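You operate a simulated robot arm through the tools that you are given. There is no shell and no other tool.

The job below is to be done with a simulated two-armed robot. You get a single attempt, and the scene is never put back.

Task
Fetch the black reel with the latest date and set it on the white table. Fetch the green reel with the latest date and set it on the white table. Put the orange reel with the earliest date on the low shelf of the white table. Close the dry cabinet door. Take the black plug from the top shelf of the cooling rack and put it on the middle shelf of the cooling rack. Press the yellow reset button two times. Pick up the red reel with one hand, pass it to the other hand and put it on the shelf in front of the blower. Take the black lead on the top of the small blue table and put it away on the second level from the bottom of the grey shelf. Any order will do.

The check looks at the end state, three seconds after you hand in, the way a careful person would. Anything else that was tipped, shoved, dropped, spilled or broken makes it a failure.

Robot
Two 6-joint arms with two-finger parallel grippers on one trunk, on a base that moves. Base frame: it is fixed to the floor where the robot stands at the start and does not move with it; the origin is under the middle of the robot, x ahead of it, y to its left, z up; the surface under the hand at the start is at about z = 934. Units: mm, rad, N and s.
The left shoulder is at the start at [-77, 177, 832], the right one opposite. With the tool pointing down near the work surface each hand reaches from about 100 to 700 mm from the robot's upright axis, wherever it stands, measured 20 degrees to its own side. Places, roughly: black lead (15x3x3 cm) [-100, -5800, 800]; black plug (3x2x3 cm) [-1300, 1000, 900]; black reel [500, 0, 1000]; dry cabinet door [100, 900, 900]; green reel [500, 0, 1000]; low shelf of the white table [1300, -3400, 200]; middle shelf of the cooling rack [-1400, 1400, 600]; orange reel [500, 250, 1000]; red reel [500, 1500, 1000]; second level of the grey shelf [2400, -5700, 600]; shelf in front of the blower [-1400, 1100, 200]; white table [1300, -3400, 800]; yellow reset button [500, 1700, 900]. Payload 1.57 kg a hand.
Tool frame (each hand has its own): the origin (TCP) lies between the finger pads and is the grasp point; the fingertips stand 30 mm ahead of it; z points along the fingers, y is the line along which they close. Largest opening 80 mm; finger width 17, thickness 12; the body of the gripper, 40 by 82 mm, starts 80 mm behind the TCP.
Orientation is told as [roll, pitch, yaw] about the base's x, y, z axes, in that order, counted from this pose: with the fingers straight down and closing along the base's y, the tool's x points along the base's -x, its y along +y and its z along -z.

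Tools
- The arms move only by the tool play_rows. It takes "left_commands", "right_commands" or both (then of equal length, played together; a hand with none holds still); each is a list of rows, each an object (a shift or turn left out is 0, a gripper value left out holds the last) with "xyz": the shift along the tool's x, y, z in mm, a list of three; "turn": the turn, a rotation vector about the tool's x, y, z in rad, a list of three; "hand": the closure in counts, from 0 (fully open) to 255 (shut). In form: [{"xyz": [tx, ty, tz], "turn": [ax, ay, az], "hand": hand}, ...]. A call has 1 to 20 rows; each row is the pose to reach, as a shift and turn from the pose commanded when the call began, along the tool's axes at that moment. Rows are played at 5 a second. More than 50 mm and 0.15 rad between two rows, or a gripper value outside its range, and nothing of the call is played. A pose out of reach is approached as far as the arm can. The call stops where the force on the tool passes 40 N (or 10 N more than at its start, if that is more) or the arm is blocked; 0.2 s more then pass. Each finger travels about 72 mm/s and halts on what it meets, pressing with about 38 N; the grip force reading is that of the motor and also rises with nothing between the fingers. The clock runs only during rows and for 0.2 s after the last one: add rows that repeat a pose to give the fingers time. The reply holds the time, the measured pose of the TCP, the force on the tool along the base axes, the opening and the grip force, in the units named above and with some noise, with the torque about the TCP (base axes, N m) and any sound that the robot's microphone picked up.
- Cameras (640 x 400 px; columns grow to the right, rows downward): "scene" is now at [20.4, 56.1, 1565.2]; the picture's right is [0.66, -0.75, 0.00], its down [-0.51, -0.45, -0.74] and it looks along [0.55, 0.48, -0.68] (base axes); focal length 214 px, centre (320, 200). "left" rides on the left gripper at [72, 7, -122] in its tool frame; the picture's right is [-0.09, 1.00, 0.00], its down [-0.84, -0.08, -0.54] and it looks along [-0.54, -0.05, 0.84] (tool axes); focal length 238 px, centre (320, 200). "right" rides on the right gripper at [72, -7, -122] in its tool frame; the picture's right is [0.09, 1.00, 0.00], its down [-0.84, 0.08, -0.54] and it looks along [-0.54, 0.05, 0.84] (tool axes); focal length 238 px, centre (320, 200). There is no depth. A picture from a camera that has moved, and an enlarged one, comes with that camera's place and axes in the base frame and with its lens.
- camera(camera): a new picture of that camera. The clock stands still meanwhile.
- slide_trunk(by): moves the trunk up (or, below 0, down) by that many mm; the arms and the scene camera ride with it, the base frame stays. It gives what a move gives, with no picture.
- roll_base(legs): drives the robot by 1 to 6 legs, each [ahead, left, turn to the left] in mm, mm and rad, along the robot's own axes; the way and the turn of a leg run together, so that a leg with both is an arc; at most 1500 mm and 3.142 rad a leg. The arms and the cameras ride along, it lands a little off, and it stops where it bumps. It gives what a move gives.
- pan_tilt(pan, tilt): turns the head with the scene camera to pan (to the left, within 2.496 rad either way) and tilt (down, from -0.506 to 1.204), counted from straight ahead of the robot (the tilt from the chest, where the trunk bows). It gives what a move gives.
- zoom(camera, box): a new picture of the part [left, top, right, bottom] of that camera's present view, enlarged. The clock stands still meanwhile.
- close_job(): hands the job in; it is judged then, once.

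Nothing tells you exact positions but the pictures and the camera data. Unless the task says otherwise, let go and move clear before handing in.

The tools are called after "Request:" by a JSON object that holds its "fn" and its "kwargs". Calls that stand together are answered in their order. play_rows: Moves the arms, as the interface text tells. Its arguments: {"type":"object","properties":{"left_commands":{"type":"array","items":{"type":"object","properties":{"xyz":{"type":"array","items":{"type":"number"}},"turn":{"type":"array","items":{"type":"number"}},"hand":{"type":"number"}}}},"right_commands":{"type":"array","items":{"type":"object","properties":{"xyz":{"type":"array","items":{"type":"number"}},"turn":{"type":"array","items":{"type":"number"}},"hand":{"type":"number"}}}}},"required":[]} The other tools are called the same way: slide_trunk (by) moves the trunk up or down; roll_base (legs) drives the base; pan_tilt (pan, tilt) turns the head that bears the scene camera; camera (camera) takes a picture; zoom (camera, box) takes an enlarged picture of a part of a camera's view; close_job () hands the job in.

At the start:

```text
clock: 0.0
left_tcp_pos: [251.3, 328.8, 1317.0]
left_tcp_rot: [0.001, 0.0, 0.001]
left_force: [-0.6, 0.6, -0.1]
left_ft_torque: [-0.04, 0.03, -0.01]
left_finger_gap: 79.9
left_grasp_force: 0.1
right_tcp_pos: [349.5, 4.0, 1241.1]
right_tcp_rot: [0.002, -0.001, 0.0]
right_force: [-0.3, -0.4, 0.1]
right_ft_torque: [-0.01, 0.02, 0.0]
right_finger_gap: 80.1
right_grasp_force: 0.0
trunk travel left (down, up): [-275.0, 53.0]
robot x, y, heading: [-0.6, -1.1, -0.001]
head pan, tilt (commanded): [0.719, 0.744]
```

scene: 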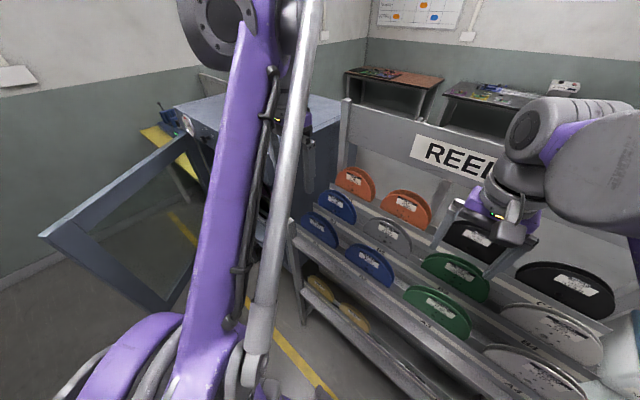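
right: 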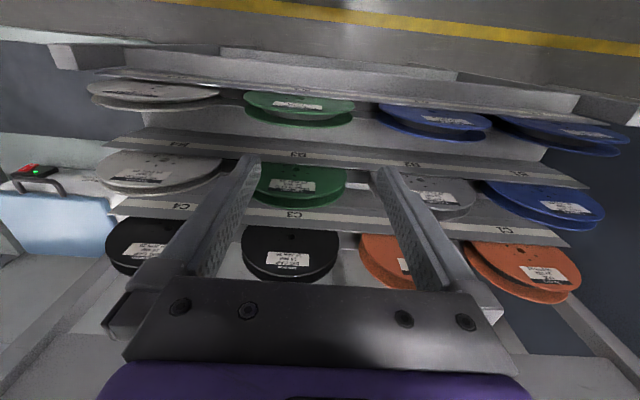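
left: 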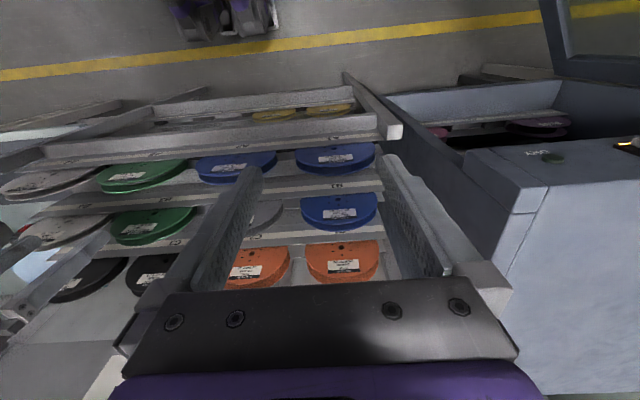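

I see a reel rack ahead of the robot with reels in tiers, and the dry cabinet with its open door to the left. First I'll look closer at the labels and surroundings.

Request:
{"fn": "zoom", "kwargs": {"camera": "scene", "box": [320, 150, 480, 250]}}

Request:
{"fn": "zoom", "kwargs": {"camera": "right", "box": [80, 60, 360, 290]}}

Request:
{"fn": "zoom", "kwargs": {"camera": "left", "box": [0, 140, 400, 310]}}

Request:
{"fn": "zoom", "kwargs": {"camera": "scene", "box": [400, 200, 640, 400]}}

```text
4.00 times, centred on (400, 200) of scene
camera zoom: at [20.4, 56.1, 1565.2], right [0.66, -0.75, 0.0], down [-0.51, -0.45, -0.74], along [0.55, 0.48, -0.68], focal length 858 px, centre (0, 200)
```

zoom: 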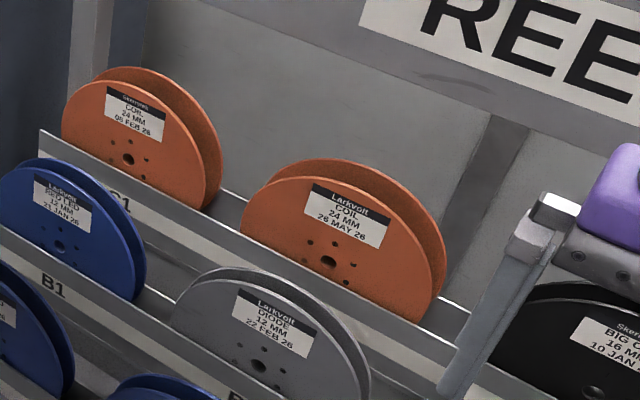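

```text
1.74 times, centred on (220, 175) of right
camera zoom: at [277.2, -3.0, 1363.1], right [-0.09, 1.0, 0.0], down [0.84, 0.08, 0.54], along [0.54, 0.05, -0.84], focal length 414 px, centre (494, 244)
```

zoom: 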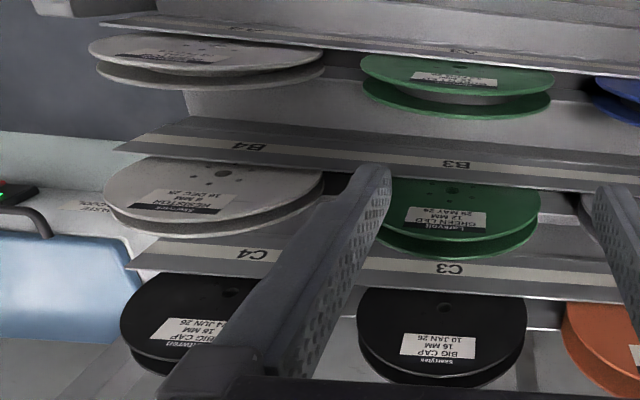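

```text
1.60 times, centred on (200, 225) of left
camera zoom: at [180.6, 336.2, 1438.8], right [0.09, 1.0, 0.0], down [0.84, -0.08, 0.54], along [0.54, -0.05, -0.84], focal length 381 px, centre (512, 160)
```

zoom: 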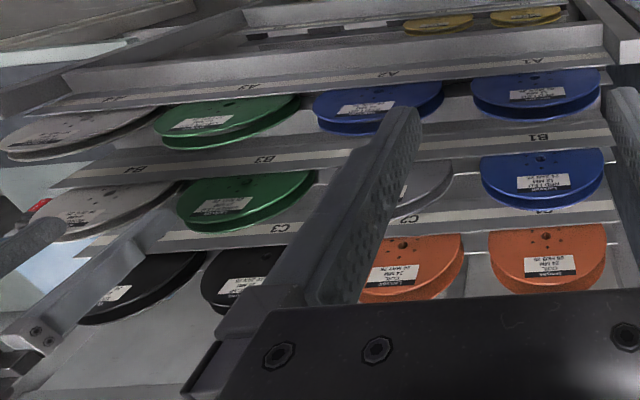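

```text
2.00 times, centred on (520, 300) of scene
camera zoom: at [20.4, 56.1, 1565.2], right [0.66, -0.75, 0.0], down [-0.51, -0.45, -0.74], along [0.55, 0.48, -0.68], focal length 429 px, centre (-80, 0)
```

zoom: 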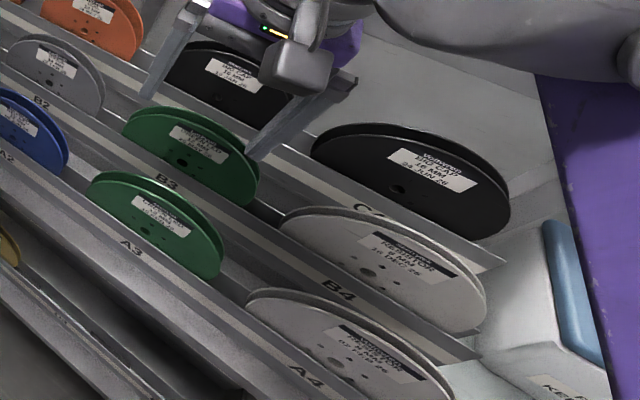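

The orange labels show a FEB and a MAY date; black ones a JAN and JUN date. I'll zoom in tighter to read every date exactly, including the years.

Request:
{"fn": "zoom", "kwargs": {"camera": "scene", "box": [335, 165, 375, 190]}}

Request:
{"fn": "zoom", "kwargs": {"camera": "scene", "box": [390, 190, 430, 215]}}

Request:
{"fn": "zoom", "kwargs": {"camera": "scene", "box": [450, 225, 500, 256]}}

Request:
{"fn": "zoom", "kwargs": {"camera": "scene", "box": [545, 265, 605, 305]}}

Request:
{"fn": "zoom", "kwargs": {"camera": "scene", "box": [430, 255, 480, 287]}}

Request:
{"fn": "zoom", "kwargs": {"camera": "scene", "box": [410, 290, 460, 322]}}

Request:
{"fn": "zoom", "kwargs": {"camera": "right", "box": [260, 170, 330, 210]}}

Request:
{"fn": "zoom", "kwargs": {"camera": "left", "box": [90, 160, 200, 240]}}

```text
16.00 times, centred on (355, 178) of scene
camera zoom: at [20.4, 56.1, 1565.2], right [0.66, -0.75, 0.0], down [-0.51, -0.45, -0.74], along [0.55, 0.48, -0.68], focal length 3432 px, centre (-240, 560)
```

zoom: 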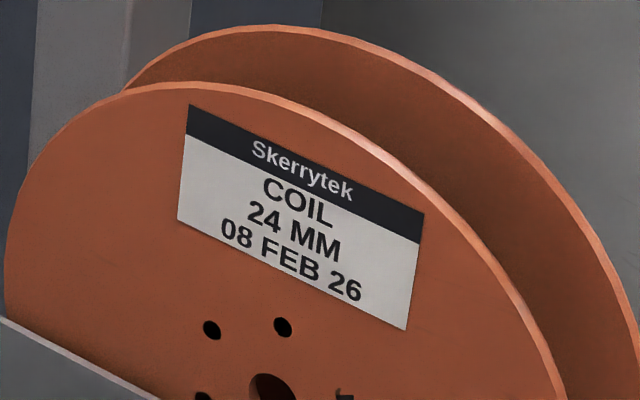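

```text
16.00 times, centred on (410, 202) of scene
camera zoom: at [20.4, 56.1, 1565.2], right [0.66, -0.75, 0.0], down [-0.51, -0.45, -0.74], along [0.55, 0.48, -0.68], focal length 3432 px, centre (-1120, 160)
```

zoom: 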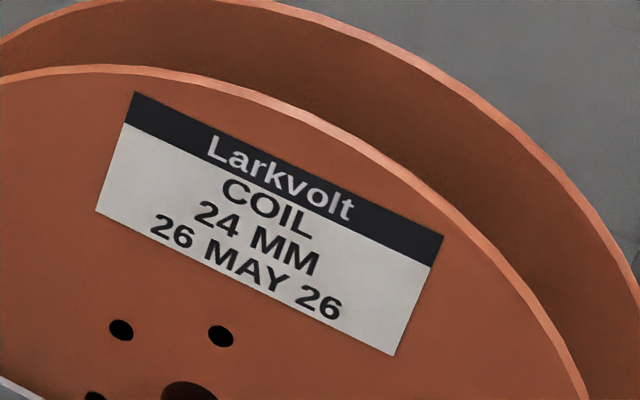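

```text
12.80 times, centred on (475, 240) of scene
camera zoom: at [20.4, 56.1, 1565.2], right [0.66, -0.75, 0.0], down [-0.51, -0.45, -0.74], along [0.55, 0.48, -0.68], focal length 2745 px, centre (-1664, -318)
```

zoom: 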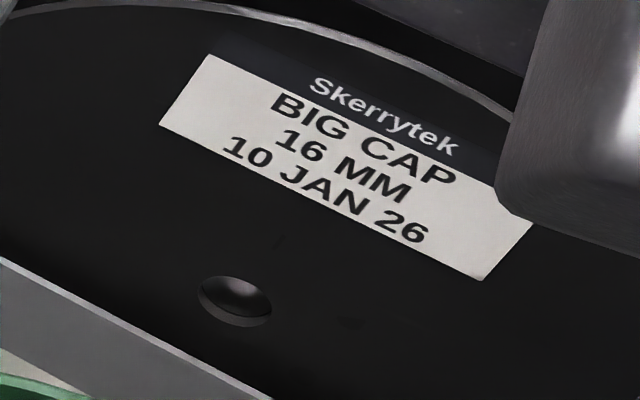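

```text
10.00 times, centred on (575, 285) of scene
camera zoom: at [20.4, 56.1, 1565.2], right [0.66, -0.75, 0.0], down [-0.51, -0.45, -0.74], along [0.55, 0.48, -0.68], focal length 2145 px, centre (-2230, -650)
```

zoom: 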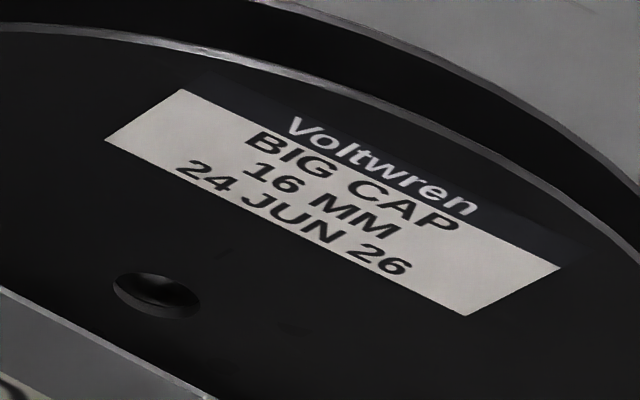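

```text
12.50 times, centred on (455, 271) of scene
camera zoom: at [20.4, 56.1, 1565.2], right [0.66, -0.75, 0.0], down [-0.51, -0.45, -0.74], along [0.55, 0.48, -0.68], focal length 2681 px, centre (-1368, -688)
```

zoom: 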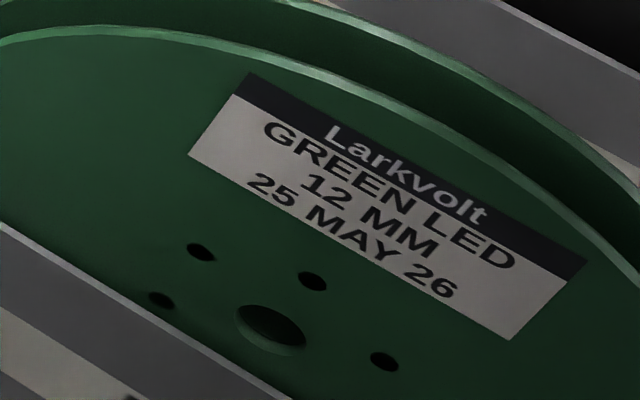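

```text
12.50 times, centred on (435, 306) of scene
camera zoom: at [20.4, 56.1, 1565.2], right [0.66, -0.75, 0.0], down [-0.51, -0.45, -0.74], along [0.55, 0.48, -0.68], focal length 2681 px, centre (-1118, -1125)
```

zoom: 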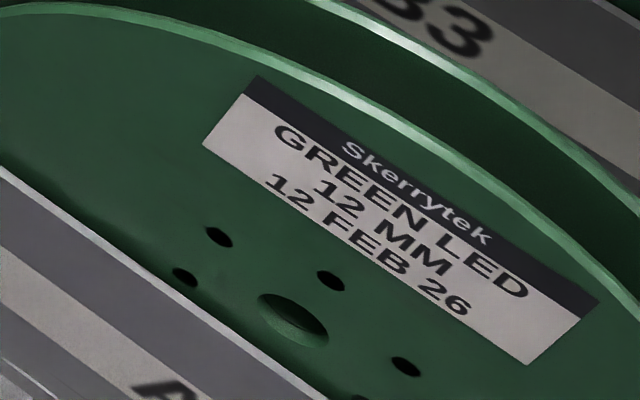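

```text
9.14 times, centred on (295, 190) of right
camera zoom: at [277.2, -3.0, 1363.1], right [-0.09, 1.0, 0.0], down [0.84, 0.08, 0.54], along [0.54, 0.05, -0.84], focal length 2179 px, centre (549, 291)
```

zoom: 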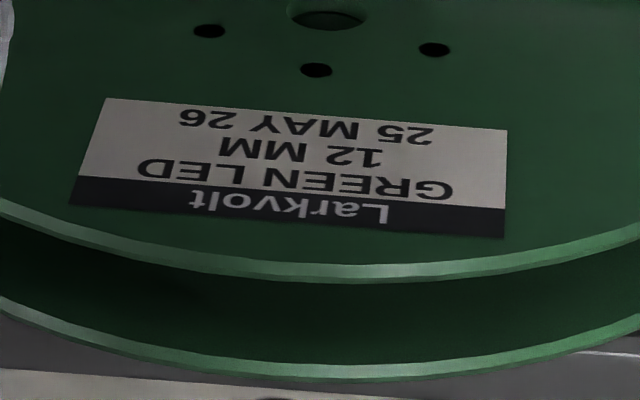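

```text
5.00 times, centred on (145, 200) of left
camera zoom: at [180.6, 336.2, 1438.8], right [0.09, 1.0, 0.0], down [0.84, -0.08, 0.54], along [0.54, -0.05, -0.84], focal length 1192 px, centre (1195, 200)
```

zoom: 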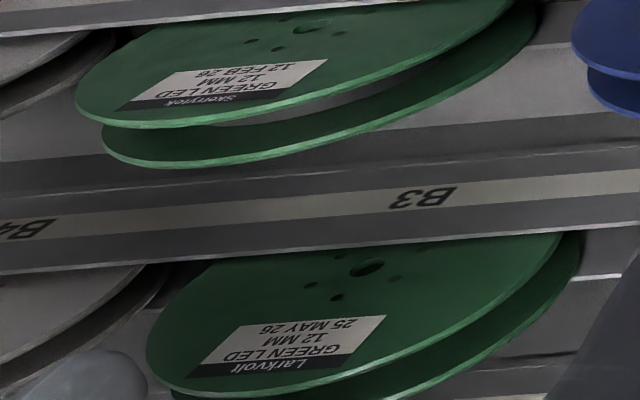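

Dates: black 24 JUN 26 (C4), green 25 MAY 26 (B3), orange 08 FEB 26 (C1) so far. I'll look around the room to find the other places and check for other reels.

Request:
{"fn": "pan_tilt", "kwargs": {"pan": 0.0, "tilt": 0.6}}

Request:
{"fn": "camera", "kwargs": {"camera": "scene"}}

Request:
{"fn": "pan_tilt", "kwargs": {"pan": 1.5, "tilt": 0.4}}

Request:
{"fn": "camera", "kwargs": {"camera": "scene"}}

Request:
{"fn": "pan_tilt", "kwargs": {"pan": 2.3, "tilt": 0.4}}

Request:
{"fn": "camera", "kwargs": {"camera": "scene"}}

Request:
{"fn": "pan_tilt", "kwargs": {"pan": -0.9, "tilt": 0.4}}

Request:
{"fn": "camera", "kwargs": {"camera": "scene"}}

Request:
{"fn": "pan_tilt", "kwargs": {"pan": -1.8, "tilt": 0.3}}

Request:
{"fn": "camera", "kwargs": {"camera": "scene"}}

Request:
{"fn": "pan_tilt", "kwargs": {"pan": -2.49, "tilt": 0.3}}

Request:
{"fn": "camera", "kwargs": {"camera": "scene"}}

```text
clock: 1.1
left_tcp_pos: [251.6, 329.8, 1316.1]
left_tcp_rot: [0.001, 0.001, 0.001]
left_force: [0.2, 0.5, 0.9]
left_ft_torque: [-0.04, -0.02, 0.02]
left_finger_gap: 80.2
left_grasp_force: 0.0
right_tcp_pos: [350.1, 4.1, 1240.9]
right_tcp_rot: [0.003, -0.002, 0.0]
right_force: [0.7, -1.0, -0.3]
right_ft_torque: [0.01, -0.04, 0.0]
right_finger_gap: 80.2
right_grasp_force: 0.1
trunk travel left (down, up): [-275.0, 53.0]
robot x, y, heading: [2.0, 5.5, -0.003]
head pan, tilt (commanded): [0.0, 0.6]
```

```text
taken
camera scene: at [46.2, 1.5, 1577.5], right [0.0, -1.0, 0.0], down [-0.57, 0.0, -0.82], along [0.82, 0.0, -0.57], focal length 214 px, centre (320, 200)
```

scene: 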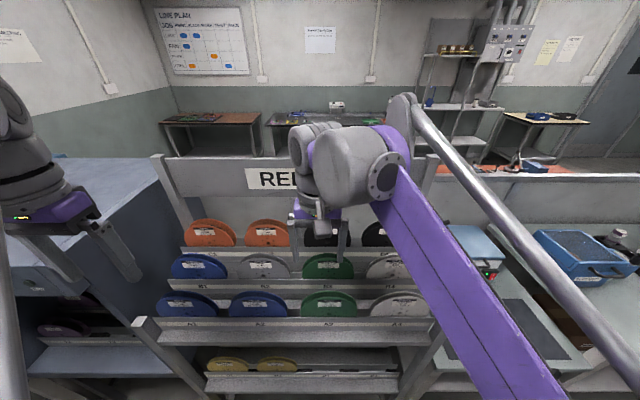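

```text
clock: 2.7
left_tcp_pos: [252.4, 328.5, 1316.6]
left_tcp_rot: [0.0, -0.002, -0.002]
left_force: [-0.4, 0.0, 0.0]
left_ft_torque: [0.0, 0.01, 0.0]
left_finger_gap: 80.2
left_grasp_force: 0.0
right_tcp_pos: [349.8, 2.9, 1240.7]
right_tcp_rot: [0.001, -0.002, 0.0]
right_force: [0.6, 0.6, 0.3]
right_ft_torque: [-0.01, 0.0, 0.03]
right_finger_gap: 80.1
right_grasp_force: 0.2
trunk travel left (down, up): [-275.0, 53.0]
robot x, y, heading: [-4.6, 0.7, -0.002]
head pan, tilt (commanded): [1.499, 0.4]
```

```text
taken
camera scene: at [-35.5, 93.8, 1595.7], right [1.0, -0.07, 0.0], down [-0.03, -0.39, -0.92], along [0.07, 0.92, -0.39], focal length 214 px, centre (320, 200)
```

scene: 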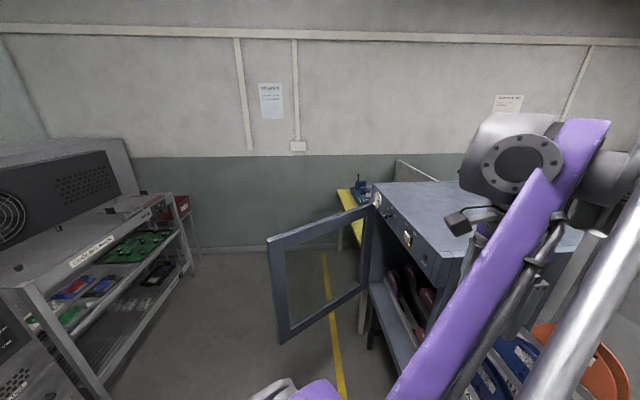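

```text
clock: 3.8
left_tcp_pos: [252.0, 329.7, 1317.0]
left_tcp_rot: [-0.001, 0.0, 0.001]
left_force: [0.7, -0.9, 0.6]
left_ft_torque: [-0.01, -0.01, 0.0]
left_finger_gap: 79.8
left_grasp_force: 0.0
right_tcp_pos: [350.5, 3.3, 1241.3]
right_tcp_rot: [0.002, -0.003, 0.0]
right_force: [-0.1, 0.9, -0.3]
right_ft_torque: [0.02, -0.01, 0.02]
right_finger_gap: 80.1
right_grasp_force: 0.1
trunk travel left (down, up): [-275.0, 53.0]
robot x, y, heading: [2.2, -3.8, 0.001]
head pan, tilt (commanded): [2.3, 0.4]
```

```text
taken
camera scene: at [-103.9, 70.5, 1595.8], right [0.75, 0.67, 0.0], down [0.26, -0.29, -0.92], along [-0.61, 0.69, -0.39], focal length 214 px, centre (320, 200)
```

scene: 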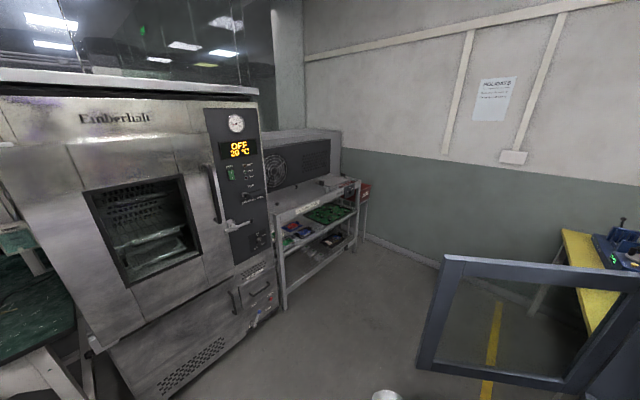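

```text
clock: 6.5
left_tcp_pos: [251.4, 329.0, 1317.5]
left_tcp_rot: [0.001, -0.001, 0.0]
left_force: [-0.5, -0.2, 0.3]
left_ft_torque: [0.03, 0.03, -0.01]
left_finger_gap: 80.1
left_grasp_force: 0.1
right_tcp_pos: [350.3, 4.7, 1240.9]
right_tcp_rot: [0.001, -0.001, 0.0]
right_force: [0.4, 0.4, 0.6]
right_ft_torque: [0.02, -0.01, -0.01]
right_finger_gap: 80.2
right_grasp_force: 0.1
trunk travel left (down, up): [-275.0, 53.0]
robot x, y, heading: [-0.6, -2.9, -0.004]
head pan, tilt (commanded): [-0.901, 0.4]
```

```text
taken
camera scene: at [15.4, -71.2, 1595.8], right [-0.78, -0.62, 0.0], down [-0.24, 0.3, -0.92], along [0.57, -0.72, -0.39], focal length 214 px, centre (320, 200)
```

scene: 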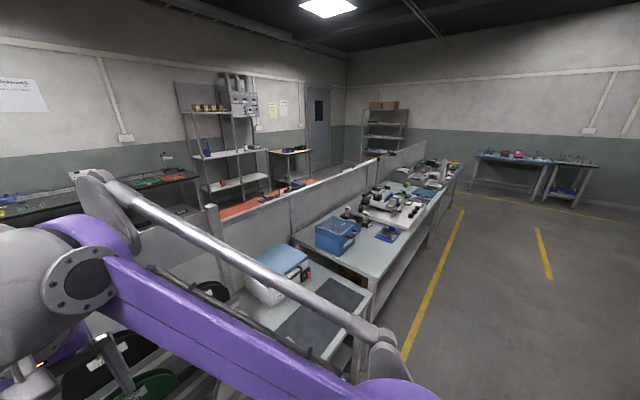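

```text
clock: 7.7
left_tcp_pos: [250.5, 328.2, 1316.7]
left_tcp_rot: [0.0, 0.0, -0.001]
left_force: [0.6, -0.6, 0.2]
left_ft_torque: [0.01, -0.03, 0.01]
left_finger_gap: 79.9
left_grasp_force: 0.1
right_tcp_pos: [350.0, 4.5, 1241.8]
right_tcp_rot: [0.002, -0.002, 0.0]
right_force: [-0.9, 0.2, -0.2]
right_ft_torque: [0.05, -0.01, -0.06]
right_finger_gap: 80.0
right_grasp_force: 0.1
trunk travel left (down, up): [-275.0, 53.0]
robot x, y, heading: [-1.4, 2.5, -0.001]
head pan, tilt (commanded): [-1.799, 0.3]
```

```text
taken
camera scene: at [-63.3, -89.5, 1605.0], right [-0.97, 0.23, 0.0], down [0.07, 0.29, -0.96], along [-0.22, -0.93, -0.3], focal length 214 px, centre (320, 200)
```

scene: 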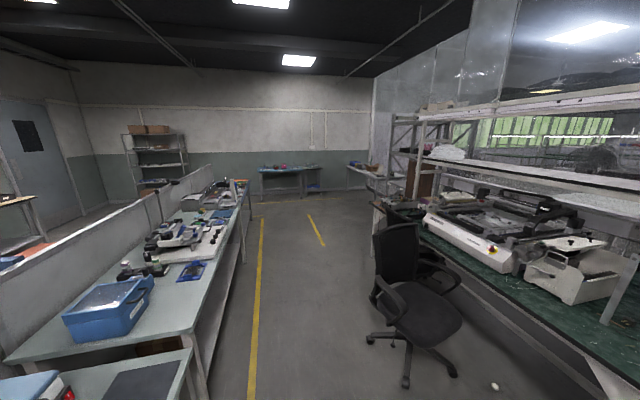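

```text
clock: 8.8
left_tcp_pos: [251.2, 328.1, 1316.6]
left_tcp_rot: [0.0, 0.001, 0.001]
left_force: [1.0, 0.5, -0.7]
left_ft_torque: [0.01, 0.01, 0.03]
left_finger_gap: 80.1
left_grasp_force: 0.1
right_tcp_pos: [349.9, 4.7, 1240.8]
right_tcp_rot: [0.002, -0.002, 0.0]
right_force: [-0.2, 1.0, 0.4]
right_ft_torque: [0.03, -0.01, -0.02]
right_finger_gap: 79.8
right_grasp_force: 0.1
trunk travel left (down, up): [-275.0, 53.0]
robot x, y, heading: [-0.8, -1.4, 0.001]
head pan, tilt (commanded): [-2.491, 0.3]
```

```text
taken
camera scene: at [-116.4, -55.2, 1605.0], right [-0.61, 0.8, 0.0], down [0.24, 0.18, -0.96], along [-0.76, -0.58, -0.3], focal length 214 px, centre (320, 200)
```

scene: 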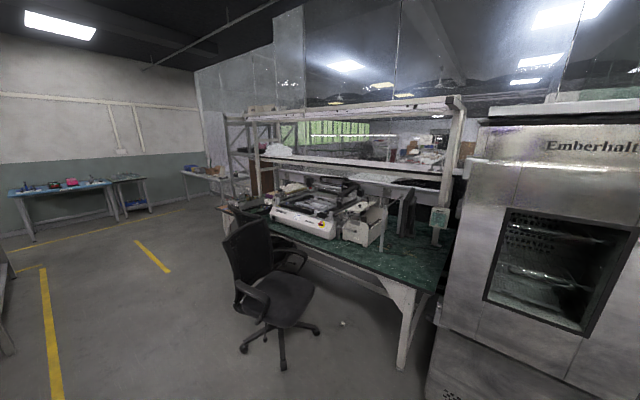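

The room is an aisle running toward -y, with benches and a partition on the +x side. I'll zoom in on the far areas to identify the white table, the blue table and the grey shelf.

Request:
{"fn": "pan_tilt", "kwargs": {"pan": -1.2, "tilt": 0.2}}

Request:
{"fn": "camera", "kwargs": {"camera": "scene"}}

Request:
{"fn": "zoom", "kwargs": {"camera": "scene", "box": [200, 100, 360, 200]}}

Request:
{"fn": "zoom", "kwargs": {"camera": "scene", "box": [340, 100, 500, 200]}}

Request:
{"fn": "zoom", "kwargs": {"camera": "scene", "box": [40, 100, 240, 225]}}

```text
clock: 10.3
left_tcp_pos: [251.4, 327.8, 1316.4]
left_tcp_rot: [0.0, 0.002, 0.0]
left_force: [-0.9, -0.5, 1.1]
left_ft_torque: [0.0, -0.01, -0.02]
left_finger_gap: 80.2
left_grasp_force: 0.0
right_tcp_pos: [350.1, 4.8, 1240.8]
right_tcp_rot: [0.001, -0.004, -0.001]
right_force: [0.2, -0.1, -1.0]
right_ft_torque: [0.01, 0.0, 0.0]
right_finger_gap: 79.9
right_grasp_force: 0.1
trunk travel left (down, up): [-275.0, 53.0]
robot x, y, heading: [-1.4, 1.9, 0.001]
head pan, tilt (commanded): [-1.201, 0.201]
```

```text
taken
camera scene: at [-8.5, -85.5, 1614.3], right [-0.93, -0.36, 0.0], down [-0.07, 0.19, -0.98], along [0.35, -0.91, -0.2], focal length 214 px, centre (320, 200)
```

scene: 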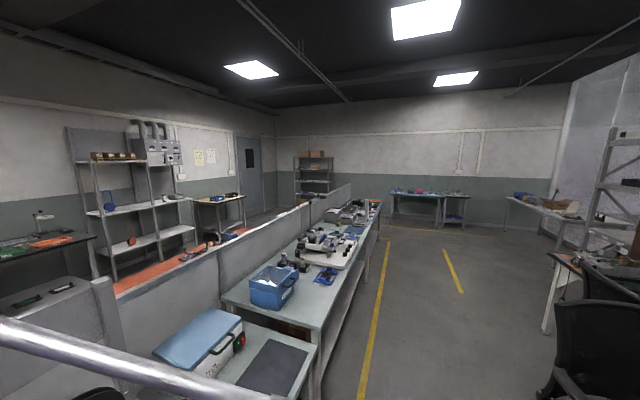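

```text
4.00 times, centred on (280, 150) of scene
camera zoom: at [-8.5, -85.5, 1614.3], right [-0.93, -0.36, 0.0], down [-0.07, 0.19, -0.98], along [0.35, -0.91, -0.2], focal length 858 px, centre (480, 400)
```

zoom: 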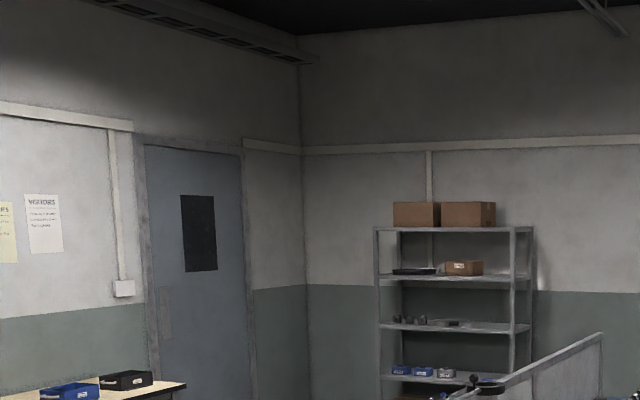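

```text
4.00 times, centred on (420, 150) of scene
camera zoom: at [-8.5, -85.5, 1614.3], right [-0.93, -0.36, 0.0], down [-0.07, 0.19, -0.98], along [0.35, -0.91, -0.2], focal length 858 px, centre (-80, 400)
```

zoom: 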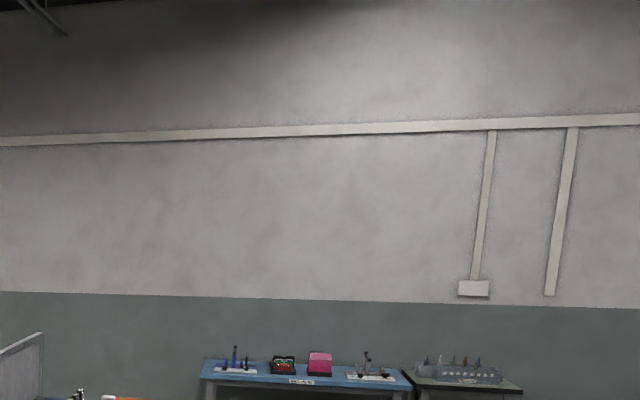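

```text
3.20 times, centred on (140, 162) of scene
camera zoom: at [-8.5, -85.5, 1614.3], right [-0.93, -0.36, 0.0], down [-0.07, 0.19, -0.98], along [0.35, -0.91, -0.2], focal length 686 px, centre (896, 320)
```

zoom: 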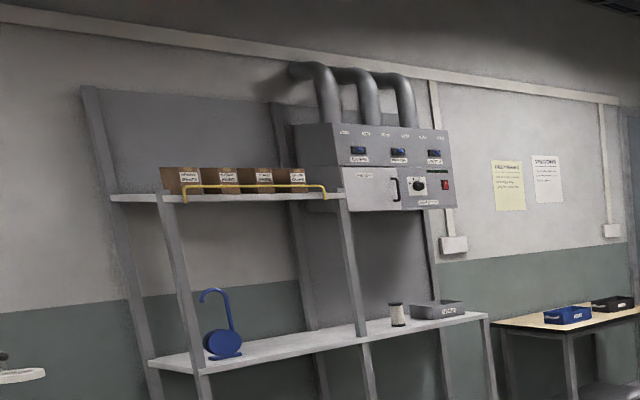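

Request:
{"fn": "zoom", "kwargs": {"camera": "scene", "box": [240, 170, 400, 270]}}

Request:
{"fn": "zoom", "kwargs": {"camera": "scene", "box": [320, 170, 400, 220]}}

Request:
{"fn": "zoom", "kwargs": {"camera": "scene", "box": [380, 170, 480, 232]}}

```text
4.00 times, centred on (320, 220) of scene
camera zoom: at [-8.5, -85.5, 1614.3], right [-0.93, -0.36, 0.0], down [-0.07, 0.19, -0.98], along [0.35, -0.91, -0.2], focal length 858 px, centre (320, 120)
```

zoom: 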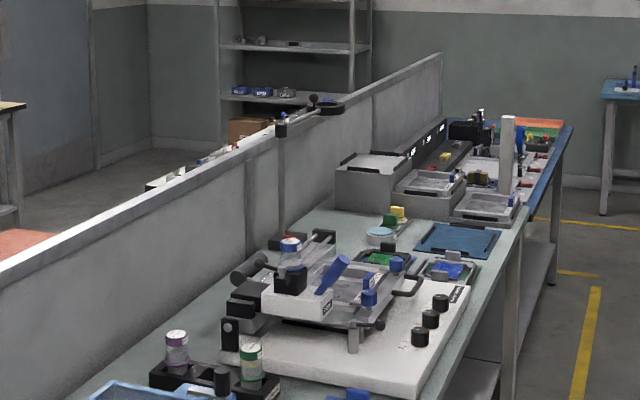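

```text
8.00 times, centred on (360, 195) of scene
camera zoom: at [-8.5, -85.5, 1614.3], right [-0.93, -0.36, 0.0], down [-0.07, 0.19, -0.98], along [0.35, -0.91, -0.2], focal length 1716 px, centre (0, 240)
```

zoom: 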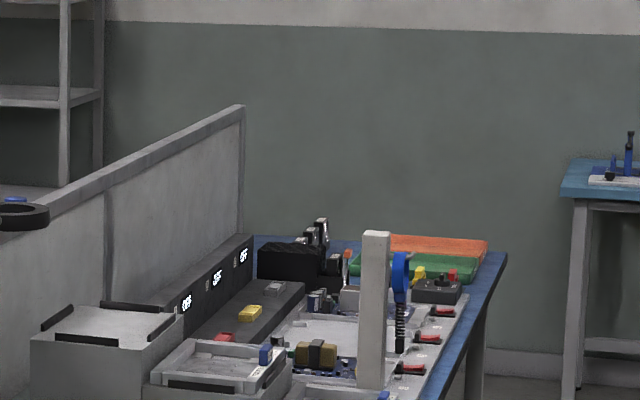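

```text
6.40 times, centred on (430, 201) of scene
camera zoom: at [-8.5, -85.5, 1614.3], right [-0.93, -0.36, 0.0], down [-0.07, 0.19, -0.98], along [0.35, -0.91, -0.2], focal length 1373 px, centre (-384, 194)
```

zoom: 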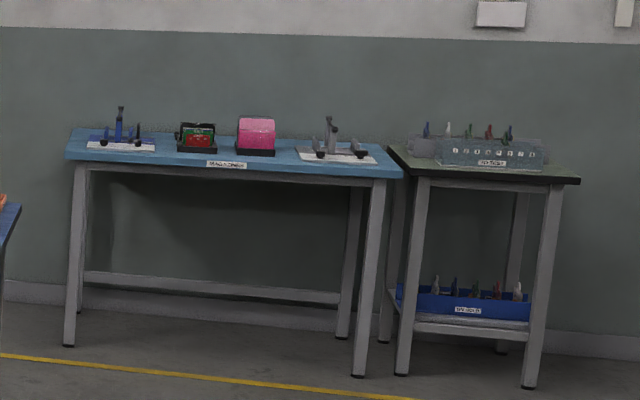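

The white table seems to be behind the partition on the far side; blue table and grey shelf are at the far wall. I'll back up a bit to get a better view of the rack, cabinet and yellow table.

Request:
{"fn": "roll_base", "kwargs": {"legs": [[-300, 0, 0]]}}

Request:
{"fn": "pan_tilt", "kwargs": {"pan": 0.9, "tilt": 0.5}}

Request:
{"fn": "camera", "kwargs": {"camera": "scene"}}

Request:
{"fn": "pan_tilt", "kwargs": {"pan": 0.2, "tilt": 0.6}}

Request:
{"fn": "camera", "kwargs": {"camera": "scene"}}

Request:
{"fn": "pan_tilt", "kwargs": {"pan": 1.8, "tilt": 0.6}}

Request:
{"fn": "camera", "kwargs": {"camera": "scene"}}

```text
clock: 12.3
left_tcp_pos: [-50.4, 328.1, 1316.8]
left_tcp_rot: [0.0, 0.0, 0.003]
left_force: [-0.6, 0.0, 0.2]
left_ft_torque: [0.01, 0.01, 0.04]
left_finger_gap: 79.8
left_grasp_force: 0.1
right_tcp_pos: [49.6, 4.3, 1242.2]
right_tcp_rot: [0.002, -0.003, 0.005]
right_force: [-0.8, -0.5, 0.1]
right_ft_torque: [0.01, -0.01, 0.01]
right_finger_gap: 80.2
right_grasp_force: 0.1
trunk travel left (down, up): [-275.0, 53.0]
robot x, y, heading: [-300.8, -0.1, 0.004]
head pan, tilt (commanded): [-1.201, 0.201]
```

```text
clock: 14.3
left_tcp_pos: [-51.0, 329.0, 1317.4]
left_tcp_rot: [0.0, 0.001, 0.004]
left_force: [-0.9, -0.1, 0.0]
left_ft_torque: [-0.03, 0.0, 0.02]
left_finger_gap: 80.0
left_grasp_force: 0.0
right_tcp_pos: [47.9, 5.8, 1240.9]
right_tcp_rot: [0.002, -0.001, 0.004]
right_force: [0.2, 0.0, 0.5]
right_ft_torque: [-0.02, 0.0, -0.01]
right_finger_gap: 80.1
right_grasp_force: 0.1
trunk travel left (down, up): [-275.0, 53.0]
robot x, y, heading: [-306.2, -0.8, -0.002]
head pan, tilt (commanded): [0.901, 0.499]
```

```text
taken
camera scene: at [-287.1, 72.2, 1586.6], right [0.79, -0.62, 0.0], down [-0.3, -0.38, -0.88], along [0.54, 0.69, -0.48], focal length 214 px, centre (320, 200)
```

scene: 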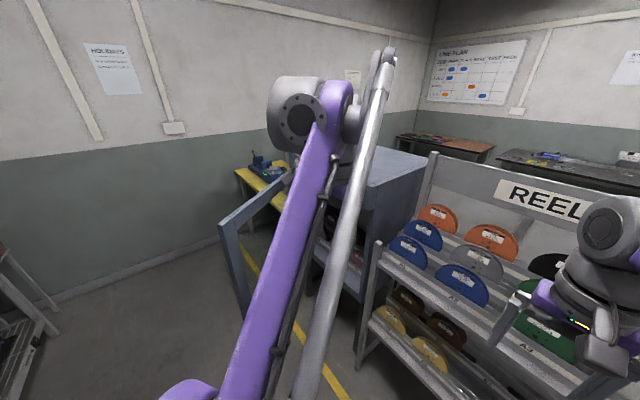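

```text
clock: 15.4
left_tcp_pos: [-50.8, 328.7, 1317.1]
left_tcp_rot: [0.0, -0.002, 0.006]
left_force: [0.0, -0.2, 0.3]
left_ft_torque: [-0.01, -0.03, 0.03]
left_finger_gap: 80.1
left_grasp_force: 0.0
right_tcp_pos: [48.8, 4.8, 1240.9]
right_tcp_rot: [0.002, -0.002, 0.002]
right_force: [0.4, -0.1, -0.6]
right_ft_torque: [-0.01, -0.01, 0.03]
right_finger_gap: 79.9
right_grasp_force: 0.2
trunk travel left (down, up): [-275.0, 53.0]
robot x, y, heading: [-300.4, -1.9, 0.002]
head pan, tilt (commanded): [0.201, 0.6]
```

```text
taken
camera scene: at [-256.9, 18.7, 1577.5], right [0.2, -0.98, 0.0], down [-0.55, -0.11, -0.83], along [0.81, 0.17, -0.56], focal length 214 px, centre (320, 200)
```

scene: 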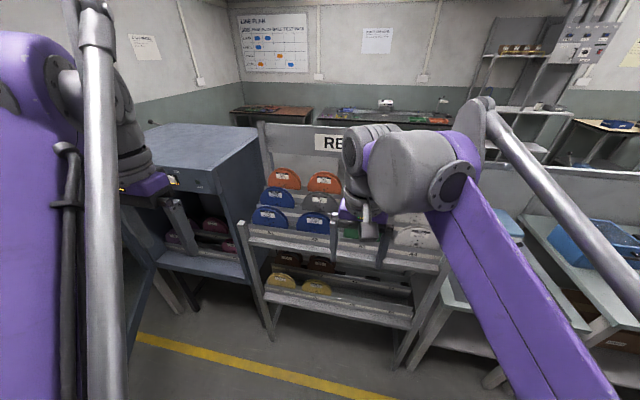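

```text
clock: 17.1
left_tcp_pos: [-50.6, 329.9, 1316.6]
left_tcp_rot: [0.001, 0.0, 0.004]
left_force: [-0.3, 0.8, 0.4]
left_ft_torque: [0.0, -0.04, -0.01]
left_finger_gap: 79.8
left_grasp_force: 0.0
right_tcp_pos: [49.0, 5.3, 1241.2]
right_tcp_rot: [0.001, -0.001, 0.002]
right_force: [-0.2, -0.3, -0.6]
right_ft_torque: [0.0, -0.02, 0.04]
right_finger_gap: 80.1
right_grasp_force: 0.1
trunk travel left (down, up): [-275.0, 53.0]
robot x, y, heading: [-305.2, 0.7, 0.001]
head pan, tilt (commanded): [1.799, 0.6]
```

```text
taken
camera scene: at [-363.7, 86.8, 1577.5], right [0.97, 0.23, 0.0], down [0.13, -0.55, -0.83], along [-0.19, 0.8, -0.56], focal length 214 px, centre (320, 200)
```

scene: 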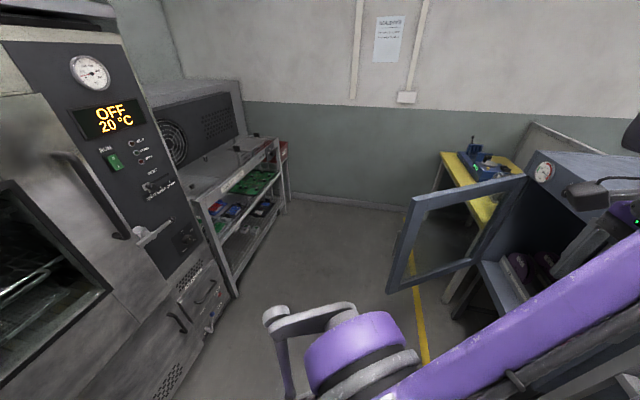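

Request:
{"fn": "zoom", "kwargs": {"camera": "scene", "box": [380, 120, 640, 320]}}

Request:
{"fn": "zoom", "kwargs": {"camera": "scene", "box": [160, 90, 320, 220]}}

Request:
{"fn": "pan_tilt", "kwargs": {"pan": 0.2, "tilt": 0.6}}

Request:
{"fn": "zoom", "kwargs": {"camera": "scene", "box": [240, 230, 440, 340]}}

Request:
{"fn": "zoom", "kwargs": {"camera": "scene", "box": [140, 150, 300, 300]}}

```text
2.00 times, centred on (510, 220) of scene
camera zoom: at [-363.7, 86.8, 1577.5], right [0.97, 0.23, 0.0], down [0.13, -0.55, -0.83], along [-0.19, 0.8, -0.56], focal length 429 px, centre (-60, 160)
```

zoom: 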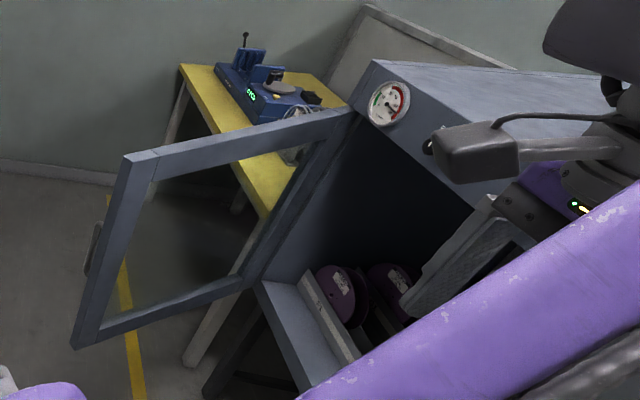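

```text
3.08 times, centred on (240, 155) of scene
camera zoom: at [-363.7, 86.8, 1577.5], right [0.97, 0.23, 0.0], down [0.13, -0.55, -0.83], along [-0.19, 0.8, -0.56], focal length 660 px, centre (566, 338)
```

zoom: 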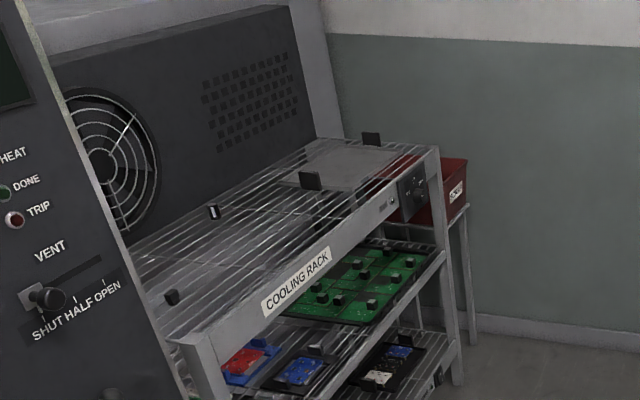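

```text
clock: 18.7
left_tcp_pos: [-50.6, 330.3, 1316.7]
left_tcp_rot: [0.0, -0.002, 0.002]
left_force: [0.1, 0.5, -0.6]
left_ft_torque: [-0.02, 0.0, 0.0]
left_finger_gap: 80.2
left_grasp_force: 0.1
right_tcp_pos: [48.8, 4.4, 1241.4]
right_tcp_rot: [0.002, -0.003, 0.004]
right_force: [0.3, 0.1, -0.3]
right_ft_torque: [-0.02, 0.02, -0.02]
right_finger_gap: 79.9
right_grasp_force: 0.1
trunk travel left (down, up): [-275.0, 53.0]
robot x, y, heading: [-299.1, -1.9, -0.002]
head pan, tilt (commanded): [0.201, 0.6]
```

```text
3.20 times, centred on (340, 285) of scene
camera zoom: at [-256.9, 18.7, 1577.5], right [0.2, -0.98, 0.0], down [-0.55, -0.11, -0.83], along [0.81, 0.17, -0.56], focal length 686 px, centre (256, -72)
```

zoom: 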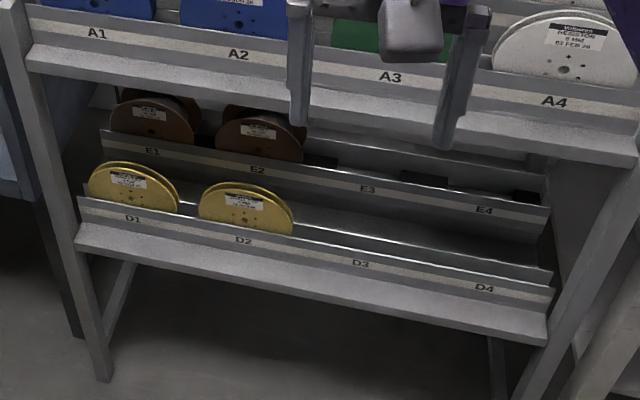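

```text
2.67 times, centred on (220, 225) of scene
camera zoom: at [-256.9, 18.7, 1577.5], right [0.2, -0.98, 0.0], down [-0.55, -0.11, -0.83], along [0.81, 0.17, -0.56], focal length 572 px, centre (587, 133)
```

zoom: 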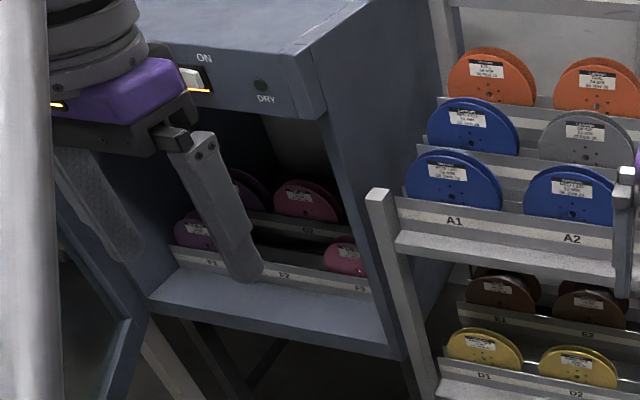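

The door's open with its top edge at about z=1140 (free end near [-180, 810], hinge near [345, 1140]); it must be swung toward -y to close. I'll move the robot left to stand in front of the cabinet and push the door from its outer side.

Request:
{"fn": "roll_base", "kwargs": {"legs": [[0, 430, 0]]}}

Request:
{"fn": "pan_tilt", "kwargs": {"pan": 0.9, "tilt": 0.6}}

Request:
{"fn": "camera", "kwargs": {"camera": "scene"}}

Request:
{"fn": "camera", "kwargs": {"camera": "left"}}

```text
clock: 23.0
left_tcp_pos: [-50.8, 756.9, 1316.5]
left_tcp_rot: [-0.002, 0.0, 0.002]
left_force: [-0.2, -0.7, 0.9]
left_ft_torque: [0.01, -0.01, -0.02]
left_finger_gap: 80.2
left_grasp_force: 0.1
right_tcp_pos: [48.2, 432.0, 1240.8]
right_tcp_rot: [0.002, -0.001, 0.0]
right_force: [0.2, -0.1, -0.6]
right_ft_torque: [0.01, -0.04, -0.01]
right_finger_gap: 79.9
right_grasp_force: 0.1
trunk travel left (down, up): [-275.0, 53.0]
robot x, y, heading: [-302.6, 425.7, 0.004]
head pan, tilt (commanded): [0.201, 0.6]
```

```text
clock: 24.1
left_tcp_pos: [-51.0, 756.9, 1317.6]
left_tcp_rot: [0.0, 0.0, 0.002]
left_force: [-0.4, -0.7, 0.4]
left_ft_torque: [-0.01, -0.03, 0.01]
left_finger_gap: 80.1
left_grasp_force: 0.1
right_tcp_pos: [48.4, 432.1, 1240.9]
right_tcp_rot: [0.001, -0.002, 0.002]
right_force: [0.6, 0.7, -0.6]
right_ft_torque: [-0.01, -0.04, 0.0]
right_finger_gap: 80.1
right_grasp_force: 0.1
trunk travel left (down, up): [-275.0, 53.0]
robot x, y, heading: [-304.9, 427.0, 0.003]
head pan, tilt (commanded): [0.901, 0.6]
```

```text
taken
camera scene: at [-289.5, 498.2, 1577.5], right [0.78, -0.62, 0.0], down [-0.35, -0.44, -0.83], along [0.51, 0.65, -0.56], focal length 214 px, centre (320, 200)
```

scene: 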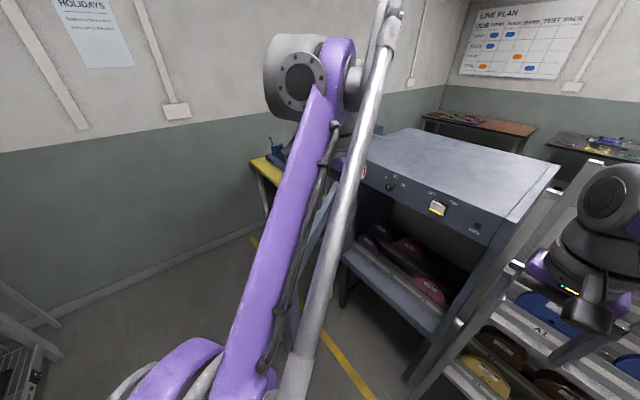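

```text
taken
camera left: at [-121.9, 764.0, 1438.8], right [0.09, 1.0, 0.0], down [0.84, -0.08, 0.54], along [0.54, -0.05, -0.84], focal length 238 px, centre (320, 200)
```

left: 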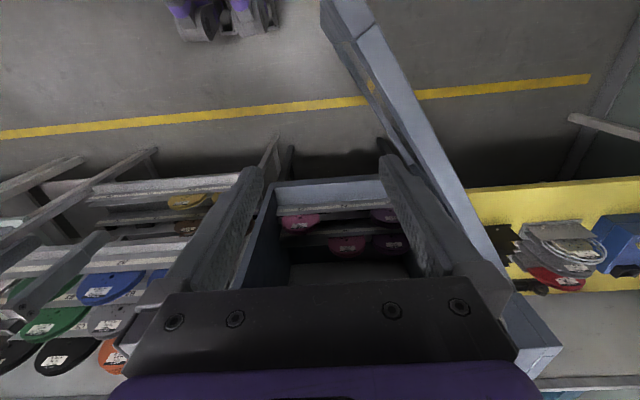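

The door's free edge is beneath the left hand, and I can see the red reel on the yellow table beyond. I'll close the left gripper, move it to the outer side of the door and lower the fingertips below the door's top edge.

Request:
{"fn": "play_rows", "kwargs": {"left_commands": [{"xyz": [20, 40, 0], "hand": 255}, {"xyz": [40, 80, 0]}, {"xyz": [60, 120, 0]}, {"xyz": [75, 150, 0]}, {"xyz": [85, 172, 0]}, {"xyz": [85, 172, 0]}]}}

Request:
{"fn": "camera", "kwargs": {"camera": "left"}}

```text
clock: 25.5
left_tcp_pos: [-136.4, 928.7, 1318.3]
left_tcp_rot: [0.001, -0.001, -0.001]
left_force: [0.0, -0.1, 0.1]
left_ft_torque: [0.02, 0.01, 0.04]
left_finger_gap: 0.0
left_grasp_force: 21.3
right_tcp_pos: [47.3, 431.3, 1240.6]
right_tcp_rot: [0.002, -0.003, 0.001]
right_force: [0.1, -0.8, 0.3]
right_ft_torque: [0.03, -0.01, 0.01]
right_finger_gap: 79.9
right_grasp_force: 0.0
trunk travel left (down, up): [-275.0, 53.0]
robot x, y, heading: [-305.0, 427.7, 0.007]
head pan, tilt (commanded): [0.901, 0.6]
```

```text
taken
camera left: at [-207.4, 936.0, 1440.3], right [0.09, 1.0, 0.0], down [0.84, -0.08, 0.54], along [0.54, -0.05, -0.84], focal length 238 px, centre (320, 200)
```

left: 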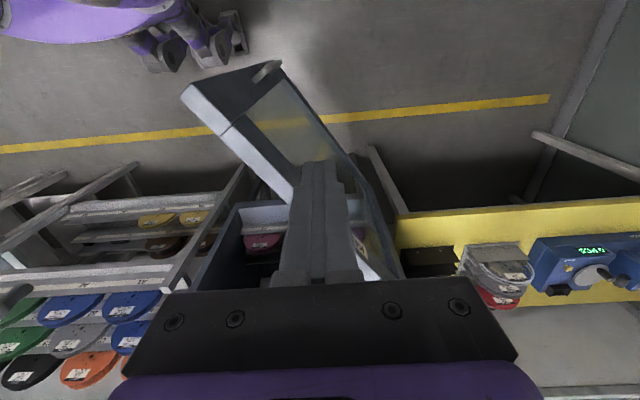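

Request:
{"fn": "play_rows", "kwargs": {"left_commands": [{"xyz": [0, 0, 48]}, {"xyz": [0, 0, 96]}, {"xyz": [0, 0, 144]}, {"xyz": [0, 0, 192]}, {"xyz": [0, 0, 230]}, {"xyz": [0, 0, 230]}]}}

Request:
{"fn": "camera", "kwargs": {"camera": "left"}}

Request:
{"fn": "camera", "kwargs": {"camera": "scene"}}

```text
clock: 26.9
left_tcp_pos: [-135.4, 927.6, 1085.3]
left_tcp_rot: [0.0, 0.001, 0.002]
left_force: [0.1, -0.5, -0.5]
left_ft_torque: [0.03, 0.0, -0.01]
left_finger_gap: 0.0
left_grasp_force: 21.7
right_tcp_pos: [47.3, 431.2, 1240.2]
right_tcp_rot: [0.002, -0.003, 0.003]
right_force: [0.4, 0.7, 0.0]
right_ft_torque: [0.04, 0.03, 0.04]
right_finger_gap: 79.9
right_grasp_force: 0.0
trunk travel left (down, up): [-275.0, 53.0]
robot x, y, heading: [-302.6, 426.7, 0.0]
head pan, tilt (commanded): [0.901, 0.6]
```

```text
taken
camera left: at [-206.5, 935.2, 1207.4], right [0.09, 1.0, 0.0], down [0.84, -0.08, 0.54], along [0.54, -0.05, -0.84], focal length 238 px, centre (320, 200)
```

left: 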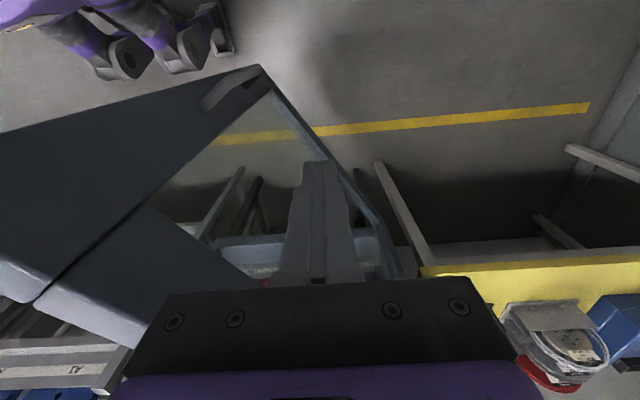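

```text
taken
camera scene: at [-289.6, 497.9, 1577.6], right [0.78, -0.62, 0.0], down [-0.35, -0.44, -0.83], along [0.51, 0.65, -0.56], focal length 214 px, centre (320, 200)
```

scene: 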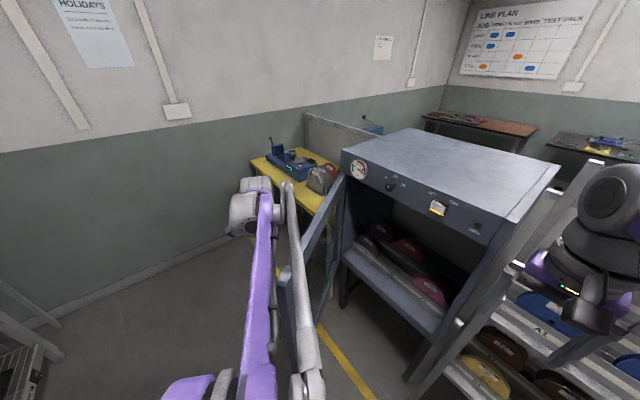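

Request:
{"fn": "play_rows", "kwargs": {"left_commands": [{"xyz": [-15, -23, 0]}, {"xyz": [-30, -43, 0]}, {"xyz": [-46, -55, 0]}, {"xyz": [-62, -65, 0]}, {"xyz": [-80, -84, 0]}, {"xyz": [-98, -108, 0]}, {"xyz": [-116, -131, 0]}, {"xyz": [-137, -151, 0]}, {"xyz": [-159, -171, 0]}, {"xyz": [-181, -189, 0]}]}}

Request:
{"fn": "camera", "kwargs": {"camera": "left"}}

Request:
{"fn": "camera", "kwargs": {"camera": "scene"}}

```text
clock: 29.1
left_tcp_pos: [45.7, 737.3, 1086.6]
left_tcp_rot: [0.002, 0.0, 0.0]
left_force: [0.1, 0.4, 0.5]
left_ft_torque: [0.02, -0.01, 0.0]
left_finger_gap: 0.2
left_grasp_force: 21.4
right_tcp_pos: [48.3, 432.8, 1240.6]
right_tcp_rot: [0.001, -0.003, 0.002]
right_force: [0.2, -0.3, -0.1]
right_ft_torque: [-0.03, 0.04, -0.02]
right_finger_gap: 79.9
right_grasp_force: 0.0
trunk travel left (down, up): [-275.0, 53.0]
robot x, y, heading: [-304.6, 425.2, 0.004]
head pan, tilt (commanded): [0.901, 0.6]
```

```text
taken
camera left: at [-25.0, 745.5, 1208.7], right [0.09, 1.0, 0.0], down [0.84, -0.08, 0.54], along [0.54, -0.05, -0.84], focal length 238 px, centre (320, 200)
```

left: 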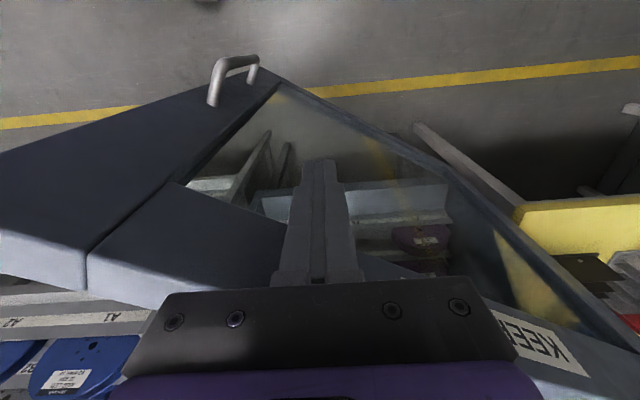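

```text
taken
camera scene: at [-288.8, 498.0, 1577.6], right [0.78, -0.62, 0.0], down [-0.35, -0.44, -0.82], along [0.51, 0.65, -0.57], focal length 214 px, centre (320, 200)
```

scene: 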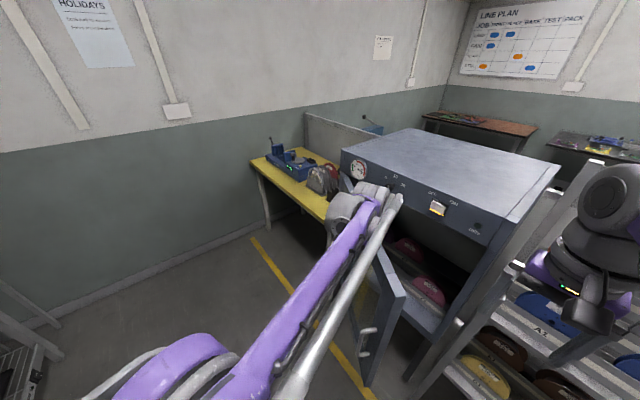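

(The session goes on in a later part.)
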